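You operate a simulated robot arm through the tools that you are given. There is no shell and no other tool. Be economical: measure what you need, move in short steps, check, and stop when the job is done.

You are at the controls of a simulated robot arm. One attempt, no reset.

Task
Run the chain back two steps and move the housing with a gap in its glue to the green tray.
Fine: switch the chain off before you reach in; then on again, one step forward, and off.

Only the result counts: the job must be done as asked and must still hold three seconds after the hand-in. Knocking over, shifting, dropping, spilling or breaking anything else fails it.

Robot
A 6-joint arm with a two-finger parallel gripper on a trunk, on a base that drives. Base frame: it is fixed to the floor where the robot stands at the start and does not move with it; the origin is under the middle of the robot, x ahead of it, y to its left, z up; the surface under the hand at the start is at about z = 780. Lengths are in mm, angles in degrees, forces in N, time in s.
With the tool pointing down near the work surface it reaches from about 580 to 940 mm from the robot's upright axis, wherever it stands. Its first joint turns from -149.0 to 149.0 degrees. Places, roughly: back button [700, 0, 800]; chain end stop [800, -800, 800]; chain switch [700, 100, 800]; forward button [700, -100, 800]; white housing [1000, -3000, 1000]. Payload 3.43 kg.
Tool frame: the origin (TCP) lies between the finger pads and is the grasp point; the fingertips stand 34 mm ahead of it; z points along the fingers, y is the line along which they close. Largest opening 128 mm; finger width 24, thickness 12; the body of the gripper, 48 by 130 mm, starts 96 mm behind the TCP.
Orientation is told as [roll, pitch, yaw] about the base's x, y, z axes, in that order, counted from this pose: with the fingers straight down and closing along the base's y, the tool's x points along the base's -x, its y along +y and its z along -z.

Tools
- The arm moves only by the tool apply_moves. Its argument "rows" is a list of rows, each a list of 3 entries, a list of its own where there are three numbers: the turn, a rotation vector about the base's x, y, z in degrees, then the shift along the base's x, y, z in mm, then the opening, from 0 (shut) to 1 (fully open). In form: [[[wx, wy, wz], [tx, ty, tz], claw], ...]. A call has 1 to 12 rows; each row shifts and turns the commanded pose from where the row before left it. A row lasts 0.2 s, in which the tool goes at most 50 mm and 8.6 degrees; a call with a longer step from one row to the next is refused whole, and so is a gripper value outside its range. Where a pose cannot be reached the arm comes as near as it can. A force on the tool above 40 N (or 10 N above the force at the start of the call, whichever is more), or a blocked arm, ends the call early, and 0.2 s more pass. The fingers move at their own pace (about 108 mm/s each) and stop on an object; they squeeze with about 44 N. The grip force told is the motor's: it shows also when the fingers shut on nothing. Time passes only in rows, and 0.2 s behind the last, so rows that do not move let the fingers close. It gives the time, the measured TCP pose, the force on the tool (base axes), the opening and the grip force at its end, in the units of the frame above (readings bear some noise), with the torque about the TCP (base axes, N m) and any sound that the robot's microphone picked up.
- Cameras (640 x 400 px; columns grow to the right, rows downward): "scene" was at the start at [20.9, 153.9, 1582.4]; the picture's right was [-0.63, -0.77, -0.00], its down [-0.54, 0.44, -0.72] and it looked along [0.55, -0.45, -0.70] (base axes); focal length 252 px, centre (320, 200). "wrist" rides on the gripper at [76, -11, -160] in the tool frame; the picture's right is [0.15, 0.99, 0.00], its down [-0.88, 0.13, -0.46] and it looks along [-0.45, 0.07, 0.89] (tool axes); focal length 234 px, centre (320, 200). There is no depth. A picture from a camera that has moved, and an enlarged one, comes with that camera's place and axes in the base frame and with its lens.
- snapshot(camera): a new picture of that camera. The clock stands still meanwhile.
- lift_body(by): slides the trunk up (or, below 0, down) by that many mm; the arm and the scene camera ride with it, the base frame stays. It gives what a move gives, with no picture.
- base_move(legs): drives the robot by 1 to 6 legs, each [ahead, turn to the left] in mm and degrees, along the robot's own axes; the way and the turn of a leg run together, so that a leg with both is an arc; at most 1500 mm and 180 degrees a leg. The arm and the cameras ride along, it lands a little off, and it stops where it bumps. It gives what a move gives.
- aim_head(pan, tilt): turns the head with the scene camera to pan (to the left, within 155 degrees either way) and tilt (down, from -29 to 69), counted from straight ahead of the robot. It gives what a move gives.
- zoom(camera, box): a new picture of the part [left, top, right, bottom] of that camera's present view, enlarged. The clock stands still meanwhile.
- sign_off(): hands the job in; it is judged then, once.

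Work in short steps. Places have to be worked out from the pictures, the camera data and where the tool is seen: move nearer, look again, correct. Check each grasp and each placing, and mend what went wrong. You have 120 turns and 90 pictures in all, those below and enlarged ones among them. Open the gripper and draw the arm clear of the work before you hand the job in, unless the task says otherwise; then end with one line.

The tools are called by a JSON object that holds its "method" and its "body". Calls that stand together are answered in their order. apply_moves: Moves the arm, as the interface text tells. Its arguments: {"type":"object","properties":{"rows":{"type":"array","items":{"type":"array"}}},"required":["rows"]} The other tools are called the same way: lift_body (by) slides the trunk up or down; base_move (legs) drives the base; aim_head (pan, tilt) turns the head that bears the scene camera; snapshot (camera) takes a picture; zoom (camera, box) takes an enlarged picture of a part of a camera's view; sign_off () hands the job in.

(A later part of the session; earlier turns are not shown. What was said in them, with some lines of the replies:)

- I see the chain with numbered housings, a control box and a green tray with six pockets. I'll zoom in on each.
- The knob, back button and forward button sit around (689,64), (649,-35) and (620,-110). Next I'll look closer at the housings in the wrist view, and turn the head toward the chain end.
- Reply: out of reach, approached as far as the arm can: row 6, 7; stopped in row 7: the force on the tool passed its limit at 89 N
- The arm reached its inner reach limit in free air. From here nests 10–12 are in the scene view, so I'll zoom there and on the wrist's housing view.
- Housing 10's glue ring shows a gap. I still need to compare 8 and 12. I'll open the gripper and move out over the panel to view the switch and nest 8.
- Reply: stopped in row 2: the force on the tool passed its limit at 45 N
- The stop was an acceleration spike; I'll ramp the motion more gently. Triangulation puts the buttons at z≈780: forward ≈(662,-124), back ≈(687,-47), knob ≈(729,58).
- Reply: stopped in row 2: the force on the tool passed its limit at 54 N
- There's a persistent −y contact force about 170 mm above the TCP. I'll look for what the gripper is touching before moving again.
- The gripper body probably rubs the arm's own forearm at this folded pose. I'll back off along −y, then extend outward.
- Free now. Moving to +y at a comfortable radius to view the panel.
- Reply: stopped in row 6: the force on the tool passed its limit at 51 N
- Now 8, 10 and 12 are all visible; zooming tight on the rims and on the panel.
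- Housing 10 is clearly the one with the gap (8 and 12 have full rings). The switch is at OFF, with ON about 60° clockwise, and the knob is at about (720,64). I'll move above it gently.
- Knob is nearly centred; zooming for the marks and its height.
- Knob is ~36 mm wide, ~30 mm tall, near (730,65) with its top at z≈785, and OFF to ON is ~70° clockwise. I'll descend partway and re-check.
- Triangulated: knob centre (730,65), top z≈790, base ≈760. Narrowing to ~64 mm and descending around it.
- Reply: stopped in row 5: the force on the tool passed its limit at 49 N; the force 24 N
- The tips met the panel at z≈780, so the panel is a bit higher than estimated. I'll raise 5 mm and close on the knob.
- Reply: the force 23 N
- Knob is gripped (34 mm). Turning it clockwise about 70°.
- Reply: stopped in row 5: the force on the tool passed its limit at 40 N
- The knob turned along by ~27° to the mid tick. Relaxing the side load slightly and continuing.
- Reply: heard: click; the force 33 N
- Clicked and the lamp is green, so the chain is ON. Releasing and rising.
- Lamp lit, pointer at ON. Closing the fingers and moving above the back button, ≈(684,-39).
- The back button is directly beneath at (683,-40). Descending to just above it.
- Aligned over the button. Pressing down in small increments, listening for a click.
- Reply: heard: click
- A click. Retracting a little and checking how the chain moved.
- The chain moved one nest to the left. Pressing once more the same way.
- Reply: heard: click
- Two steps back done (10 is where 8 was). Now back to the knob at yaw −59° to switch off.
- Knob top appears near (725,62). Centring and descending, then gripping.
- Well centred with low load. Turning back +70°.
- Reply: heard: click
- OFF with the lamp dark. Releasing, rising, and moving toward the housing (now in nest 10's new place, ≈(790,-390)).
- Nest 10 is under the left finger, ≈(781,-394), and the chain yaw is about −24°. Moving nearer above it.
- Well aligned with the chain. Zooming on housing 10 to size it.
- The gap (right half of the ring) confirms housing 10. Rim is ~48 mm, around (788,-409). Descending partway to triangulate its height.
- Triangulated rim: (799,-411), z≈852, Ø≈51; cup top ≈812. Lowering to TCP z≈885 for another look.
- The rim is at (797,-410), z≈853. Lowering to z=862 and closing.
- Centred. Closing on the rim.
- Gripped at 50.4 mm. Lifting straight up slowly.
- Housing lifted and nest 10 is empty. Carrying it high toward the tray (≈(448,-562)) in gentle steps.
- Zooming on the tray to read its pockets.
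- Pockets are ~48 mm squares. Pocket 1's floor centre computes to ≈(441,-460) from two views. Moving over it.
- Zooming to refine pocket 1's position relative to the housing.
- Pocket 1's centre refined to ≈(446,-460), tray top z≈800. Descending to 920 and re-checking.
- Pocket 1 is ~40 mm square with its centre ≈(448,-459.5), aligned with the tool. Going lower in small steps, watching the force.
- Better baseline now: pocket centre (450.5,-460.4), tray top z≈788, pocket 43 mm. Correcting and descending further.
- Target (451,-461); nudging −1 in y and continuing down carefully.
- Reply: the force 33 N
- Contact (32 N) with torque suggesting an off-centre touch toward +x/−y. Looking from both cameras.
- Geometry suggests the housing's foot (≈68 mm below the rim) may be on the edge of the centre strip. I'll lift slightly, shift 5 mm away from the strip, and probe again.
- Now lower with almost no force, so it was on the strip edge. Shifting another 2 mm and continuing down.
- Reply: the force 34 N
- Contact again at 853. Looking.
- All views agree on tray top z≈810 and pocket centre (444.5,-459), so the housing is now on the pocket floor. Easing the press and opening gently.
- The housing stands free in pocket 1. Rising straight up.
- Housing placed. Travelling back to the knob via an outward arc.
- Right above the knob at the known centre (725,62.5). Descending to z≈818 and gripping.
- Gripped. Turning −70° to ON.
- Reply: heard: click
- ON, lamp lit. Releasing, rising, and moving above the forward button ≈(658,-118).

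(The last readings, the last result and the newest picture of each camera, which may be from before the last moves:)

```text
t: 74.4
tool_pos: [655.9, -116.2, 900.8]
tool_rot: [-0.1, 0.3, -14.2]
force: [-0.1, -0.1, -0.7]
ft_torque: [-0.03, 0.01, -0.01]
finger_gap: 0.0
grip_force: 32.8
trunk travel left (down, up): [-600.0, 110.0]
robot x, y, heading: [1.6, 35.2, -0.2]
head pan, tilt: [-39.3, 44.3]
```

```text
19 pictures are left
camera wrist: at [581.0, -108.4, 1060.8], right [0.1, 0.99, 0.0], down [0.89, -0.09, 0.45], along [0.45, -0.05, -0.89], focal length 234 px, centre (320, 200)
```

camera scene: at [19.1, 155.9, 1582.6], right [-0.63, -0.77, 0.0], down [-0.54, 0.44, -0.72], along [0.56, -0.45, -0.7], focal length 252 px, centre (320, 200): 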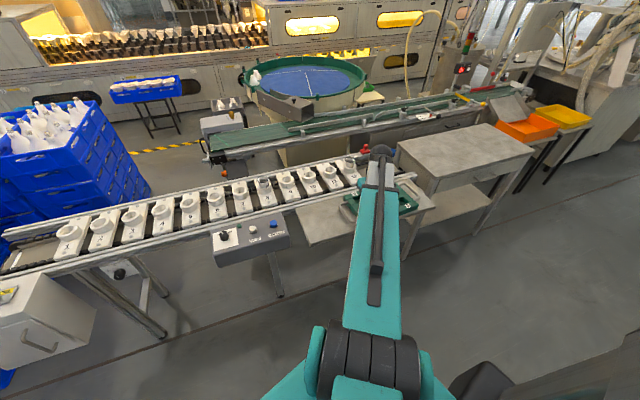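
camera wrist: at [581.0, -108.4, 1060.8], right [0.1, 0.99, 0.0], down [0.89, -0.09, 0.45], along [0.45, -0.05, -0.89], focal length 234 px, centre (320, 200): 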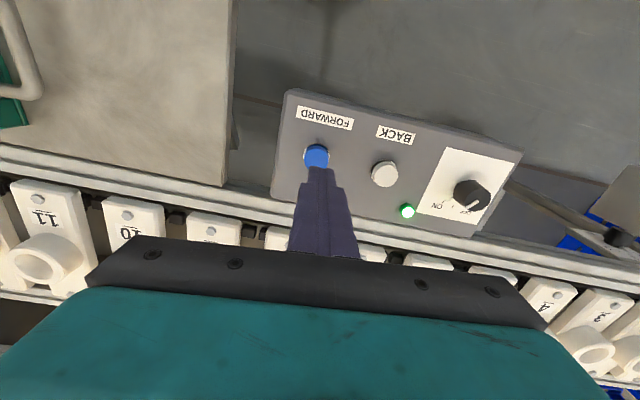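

The forward button is slightly left of the tool axis; shifting −4 mm in y and descending to just above it.

{"method": "apply_moves", "body": {"rows": [[[0, 0, 0], [-0.5, -2, -8], 0], [[0, 0, 0], [-0.5, -2, -15], 0], [[0, 0, 0], [0, 0, -17], 0], [[0, 0, 0], [0, 0, -12], 0], [[0, 0, 0], [0, 0, -8], 0], [[0, 0, 0], [0, 0, -4], 0]]}}

{"method": "zoom", "body": {"camera": "wrist", "box": [220, 100, 420, 240]}}

```text
t: 75.8
tool_pos: [655.4, -121.2, 835.2]
tool_rot: [-0.1, 0.2, -14.3]
force: [0.7, -0.5, -0.1]
ft_torque: [0.01, -0.01, 0.0]
finger_gap: 0.0
grip_force: 33.2
trunk travel left (down, up): [-600.0, 110.0]
robot x, y, heading: [4.0, 35.2, 0.0]
head pan, tilt: [-39.3, 44.3]
```

```text
2.86 times, centred on (320, 170) of wrist
camera zoom: at [579.6, -112.8, 995.9], right [0.1, 0.99, 0.0], down [0.89, -0.09, 0.45], along [0.45, -0.05, -0.89], focal length 669 px, centre (320, 286)
```

zoom: 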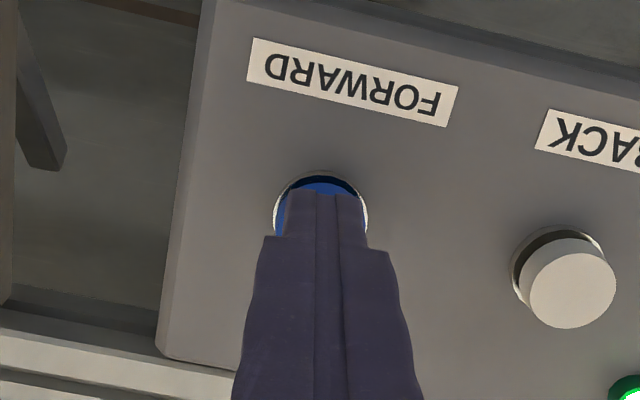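

Aligned. Pressing once.

{"method": "apply_moves", "body": {"rows": [[[0, 0, 0], [0, 0, -3], 0], [[0, 0, 0], [0, 0, -2], 0], [[0, 0, 0], [0, 0, -2], 0]]}}

```text
t: 76.6
tool_pos: [655.5, -121.5, 828.5]
tool_rot: [-0.2, 0.3, -14.2]
force: [0.9, 0.6, 2.9]
ft_torque: [0.04, -0.03, 0.01]
finger_gap: 0.0
grip_force: 33.3
trunk travel left (down, up): [-600.0, 110.0]
robot x, y, heading: [4.9, 40.7, 0.1]
head pan, tilt: [-39.3, 44.3]
heard: click
```

Clicked. Rising and checking that the chain went exactly one step forward.

{"method": "apply_moves", "body": {"rows": [[[0, 0, 0], [0, 0, 5], 0], [[0, 0, 0], [0, 0, 12], 0], [[0, 0, 0], [0, 0, 16], 0], [[0, 0, 0], [0, 0, 18], 0], [[0, 0, 0], [0, 0, 14], 0], [[0, 0, 0], [0, 0, 6], 0], [[0, 0, 0], [0, 0, 0], 0]]}}

{"method": "snapshot", "body": {"camera": "scene"}}

{"method": "snapshot", "body": {"camera": "wrist"}}

```text
t: 78.2
tool_pos: [656.9, -120.3, 899.5]
tool_rot: [-0.2, 0.2, -14.3]
force: [0.2, -0.5, -0.1]
ft_torque: [0.03, 0.02, 0.04]
finger_gap: 0.0
grip_force: 32.5
trunk travel left (down, up): [-600.0, 110.0]
robot x, y, heading: [3.4, 38.1, 0.1]
head pan, tilt: [-39.3, 44.3]
```

```text
17 pictures are left
camera scene: at [21.1, 153.9, 1582.4], right [-0.63, -0.77, 0.0], down [-0.54, 0.44, -0.72], along [0.55, -0.45, -0.7], focal length 252 px, centre (320, 200)
```

scene: 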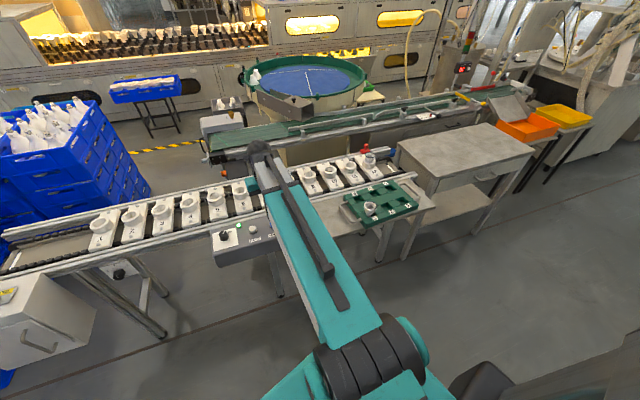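

```text
16 pictures are left
camera wrist: at [580.0, -112.2, 1059.9], right [0.1, 0.99, 0.0], down [0.89, -0.09, 0.45], along [0.45, -0.05, -0.89], focal length 234 px, centre (320, 200)
```

wrist: 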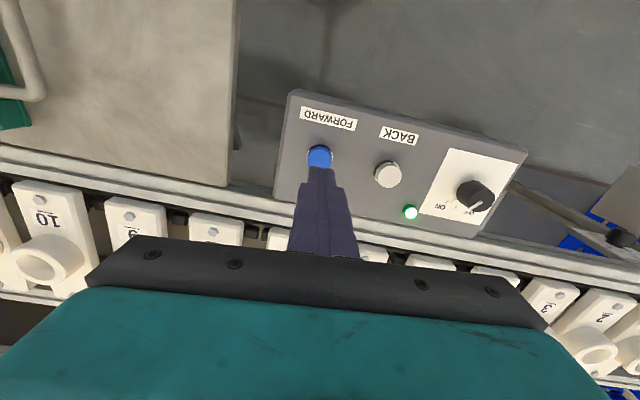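

One step forward confirmed. Going back to the knob at yaw −59° to switch off.

{"method": "apply_moves", "body": {"rows": [[[0, 0, -1], [2, 6, 0], 0], [[0, 0, -3], [5, 12, 0], 0.1], [[0, 0, -5], [7, 18, 0], 0.3], [[0, 0, -5], [8, 20, 0], 0.45], [[0, 0, -5], [8, 22, 0], 0.45], [[0, 0, -5], [8, 22, 0], 0.45], [[0, 0, -5], [8, 22, 0], 0.45], [[0, 0, -5], [8, 22, 0], 0.45], [[0, 0, -5], [7, 20, 0], 0.45], [[0, 0, -4], [5, 12, 0], 0.45], [[0, 0, -2], [3, 6, 0], 0.45]]}}

```text
t: 80.6
tool_pos: [726.2, 61.7, 899.6]
tool_rot: [-0.2, 0.3, -59.4]
force: [-0.6, 0.6, 1.2]
ft_torque: [0.01, 0.02, 0.03]
finger_gap: 57.6
grip_force: 0.2
trunk travel left (down, up): [-600.0, 110.0]
robot x, y, heading: [3.5, 35.2, -0.1]
head pan, tilt: [-39.3, 44.3]
```

Above the knob centre. Descending and gripping.

{"method": "apply_moves", "body": {"rows": [[[0, 0, 0], [-0.5, 0.5, -8], 0.45], [[0, 0, 0], [0, 0, -16], 0.45], [[0, 0, 0], [0, 0, -20], 0.45], [[0, 0, 0], [0, 0, -18], 0.45], [[0, 0, 0], [0, 0, -12], 0.45], [[0, 0, 0], [0, 0, -7], 0.45], [[0, 0, 0], [0, 0, 0], 0.15], [[0, 0, 0], [0, 0, 0], 0.15], [[0, 0, 0], [0, 0, 0], 0.15]]}}

{"method": "zoom", "body": {"camera": "wrist", "box": [240, 120, 400, 240]}}

```text
t: 82.6
tool_pos: [725.8, 61.0, 818.4]
tool_rot: [-0.2, 0.3, -59.3]
force: [1.4, 0.1, 0.4]
ft_torque: [0.35, -0.37, 0.02]
finger_gap: 33.6
grip_force: 45.0
trunk travel left (down, up): [-600.0, 110.0]
robot x, y, heading: [2.7, 38.8, -0.2]
head pan, tilt: [-39.3, 44.3]
```

```text
3.33 times, centred on (320, 180) of wrist
camera zoom: at [677.1, 120.6, 979.2], right [0.78, 0.63, 0.0], down [0.56, -0.69, 0.45], along [0.28, -0.35, -0.89], focal length 781 px, centre (320, 267)
```

zoom: 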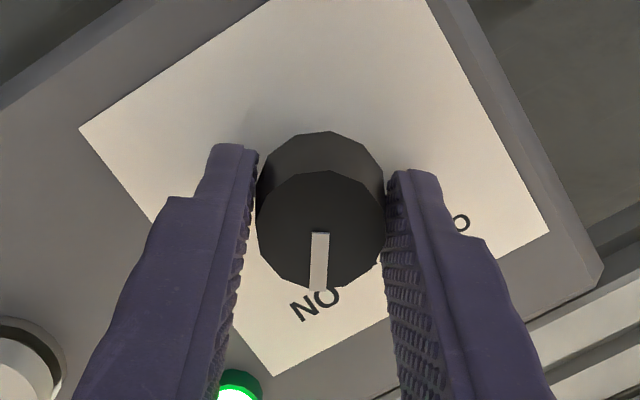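

Gripped. Turning +70° to OFF.

{"method": "apply_moves", "body": {"rows": [[[0, 0, 4], [0, 0, 0], 0.15], [[0, 0, 6], [0, 0, 0], 0.15], [[0, 0, 6], [0, 0, 0], 0.15], [[0, 0, 6], [0, 0, 0], 0.15], [[0, 0, 6], [0, 0, 0], 0.15], [[0, 0, 6], [0, 0, 0], 0.15], [[0, 0, 6], [0, 0, 0], 0.15], [[0, 0, 6], [0, 0, 0], 0.15], [[0, 0, 6], [0, 0, 0], 0.15], [[0, 0, 6], [0, 0, 0], 0.15], [[0, 0, 6], [0, 0, 0], 0.15], [[0, 0, 5], [0, 0, 0], 0.15]]}}

{"method": "apply_moves", "body": {"rows": [[[0, 0, 0], [0, 0, 0], 0.45], [[0, 0, 0], [0, 0, 0], 0.45], [[0, 0, 0], [0, 0, 8], 0.45], [[0, 0, 0], [0, 0, 18], 0.45], [[0, 0, 0], [0, 0, 25], 0.45], [[0, 0, 0], [0, 0, 30], 0.45], [[0, 0, 0], [0, 0, 30], 0.45], [[0, 0, 0], [0, 0, 25], 0.45], [[0, 0, 0], [0, 0, 20], 0.45], [[0, 0, 0], [0, 0, 12], 0.45], [[0, 0, 0], [0, 0, 5], 0.45]]}}

{"method": "zoom", "body": {"camera": "wrist", "box": [200, 60, 440, 220]}}

{"method": "snapshot", "body": {"camera": "scene"}}

{"method": "zoom", "body": {"camera": "scene", "box": [300, 140, 430, 230]}}

```text
t: 85.2
tool_pos: [726.3, 62.9, 817.4]
tool_rot: [-0.2, 0.0, 9.9]
force: [20.2, 15.0, 12.7]
ft_torque: [0.56, 0.64, 0.0]
finger_gap: 33.7
grip_force: 44.8
trunk travel left (down, up): [-600.0, 110.0]
robot x, y, heading: [3.8, 38.0, -0.2]
head pan, tilt: [-39.3, 44.3]
heard: click
```

```text
t: 87.6
tool_pos: [724.8, 60.9, 991.3]
tool_rot: [-0.2, 0.3, 9.7]
force: [0.0, -0.2, -0.2]
ft_torque: [-0.02, 0.01, 0.01]
finger_gap: 57.8
grip_force: 0.0
trunk travel left (down, up): [-600.0, 110.0]
robot x, y, heading: [5.9, 33.2, -0.1]
head pan, tilt: [-39.3, 44.3]
```

```text
2.50 times, centred on (320, 140) of wrist
camera zoom: at [651.9, 38.0, 1152.1], right [-0.31, 0.95, 0.0], down [0.85, 0.28, 0.45], along [0.43, 0.14, -0.89], focal length 585 px, centre (320, 350)
```

zoom: 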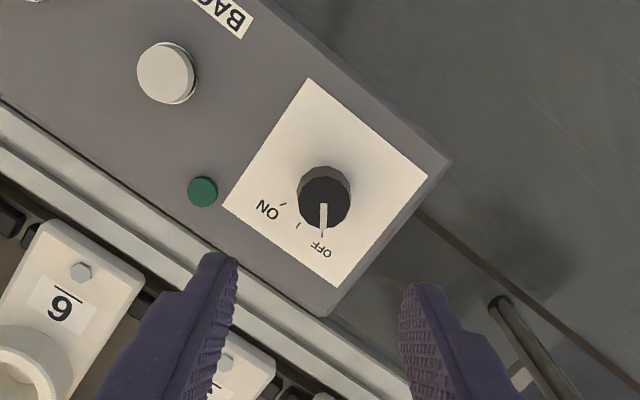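

```text
13 pictures are left
camera scene: at [21.2, 153.9, 1582.4], right [-0.63, -0.77, 0.0], down [-0.54, 0.44, -0.72], along [0.55, -0.45, -0.7], focal length 252 px, centre (320, 200)
```

scene: 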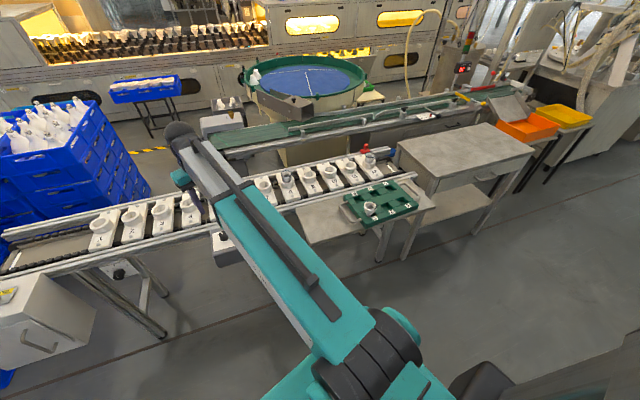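

```text
4.44 times, centred on (365, 185) of scene
camera zoom: at [21.2, 153.9, 1582.4], right [-0.63, -0.77, 0.0], down [-0.54, 0.44, -0.72], along [0.55, -0.45, -0.7], focal length 1118 px, centre (120, 267)
```

zoom: 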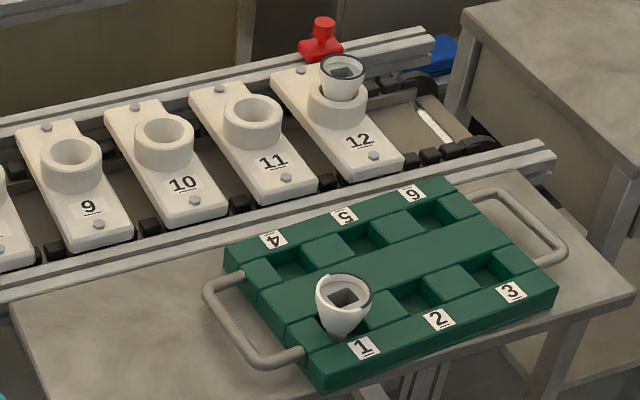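

The switch is OFF with the lamp dark. The chain sits one step forward with its other housings in place, the gapped housing stands in tray pocket 1, and the arm is clear with the gripper open. Handing in.

{"method": "sign_off", "body": {}}

```text
The job is handed in.
```

The job is handed in: the chain was run back two steps and switched off, the housing with the glue gap (number 10) was moved to pocket 1 of the green tray, then the chain was switched on, stepped forward once and left off.
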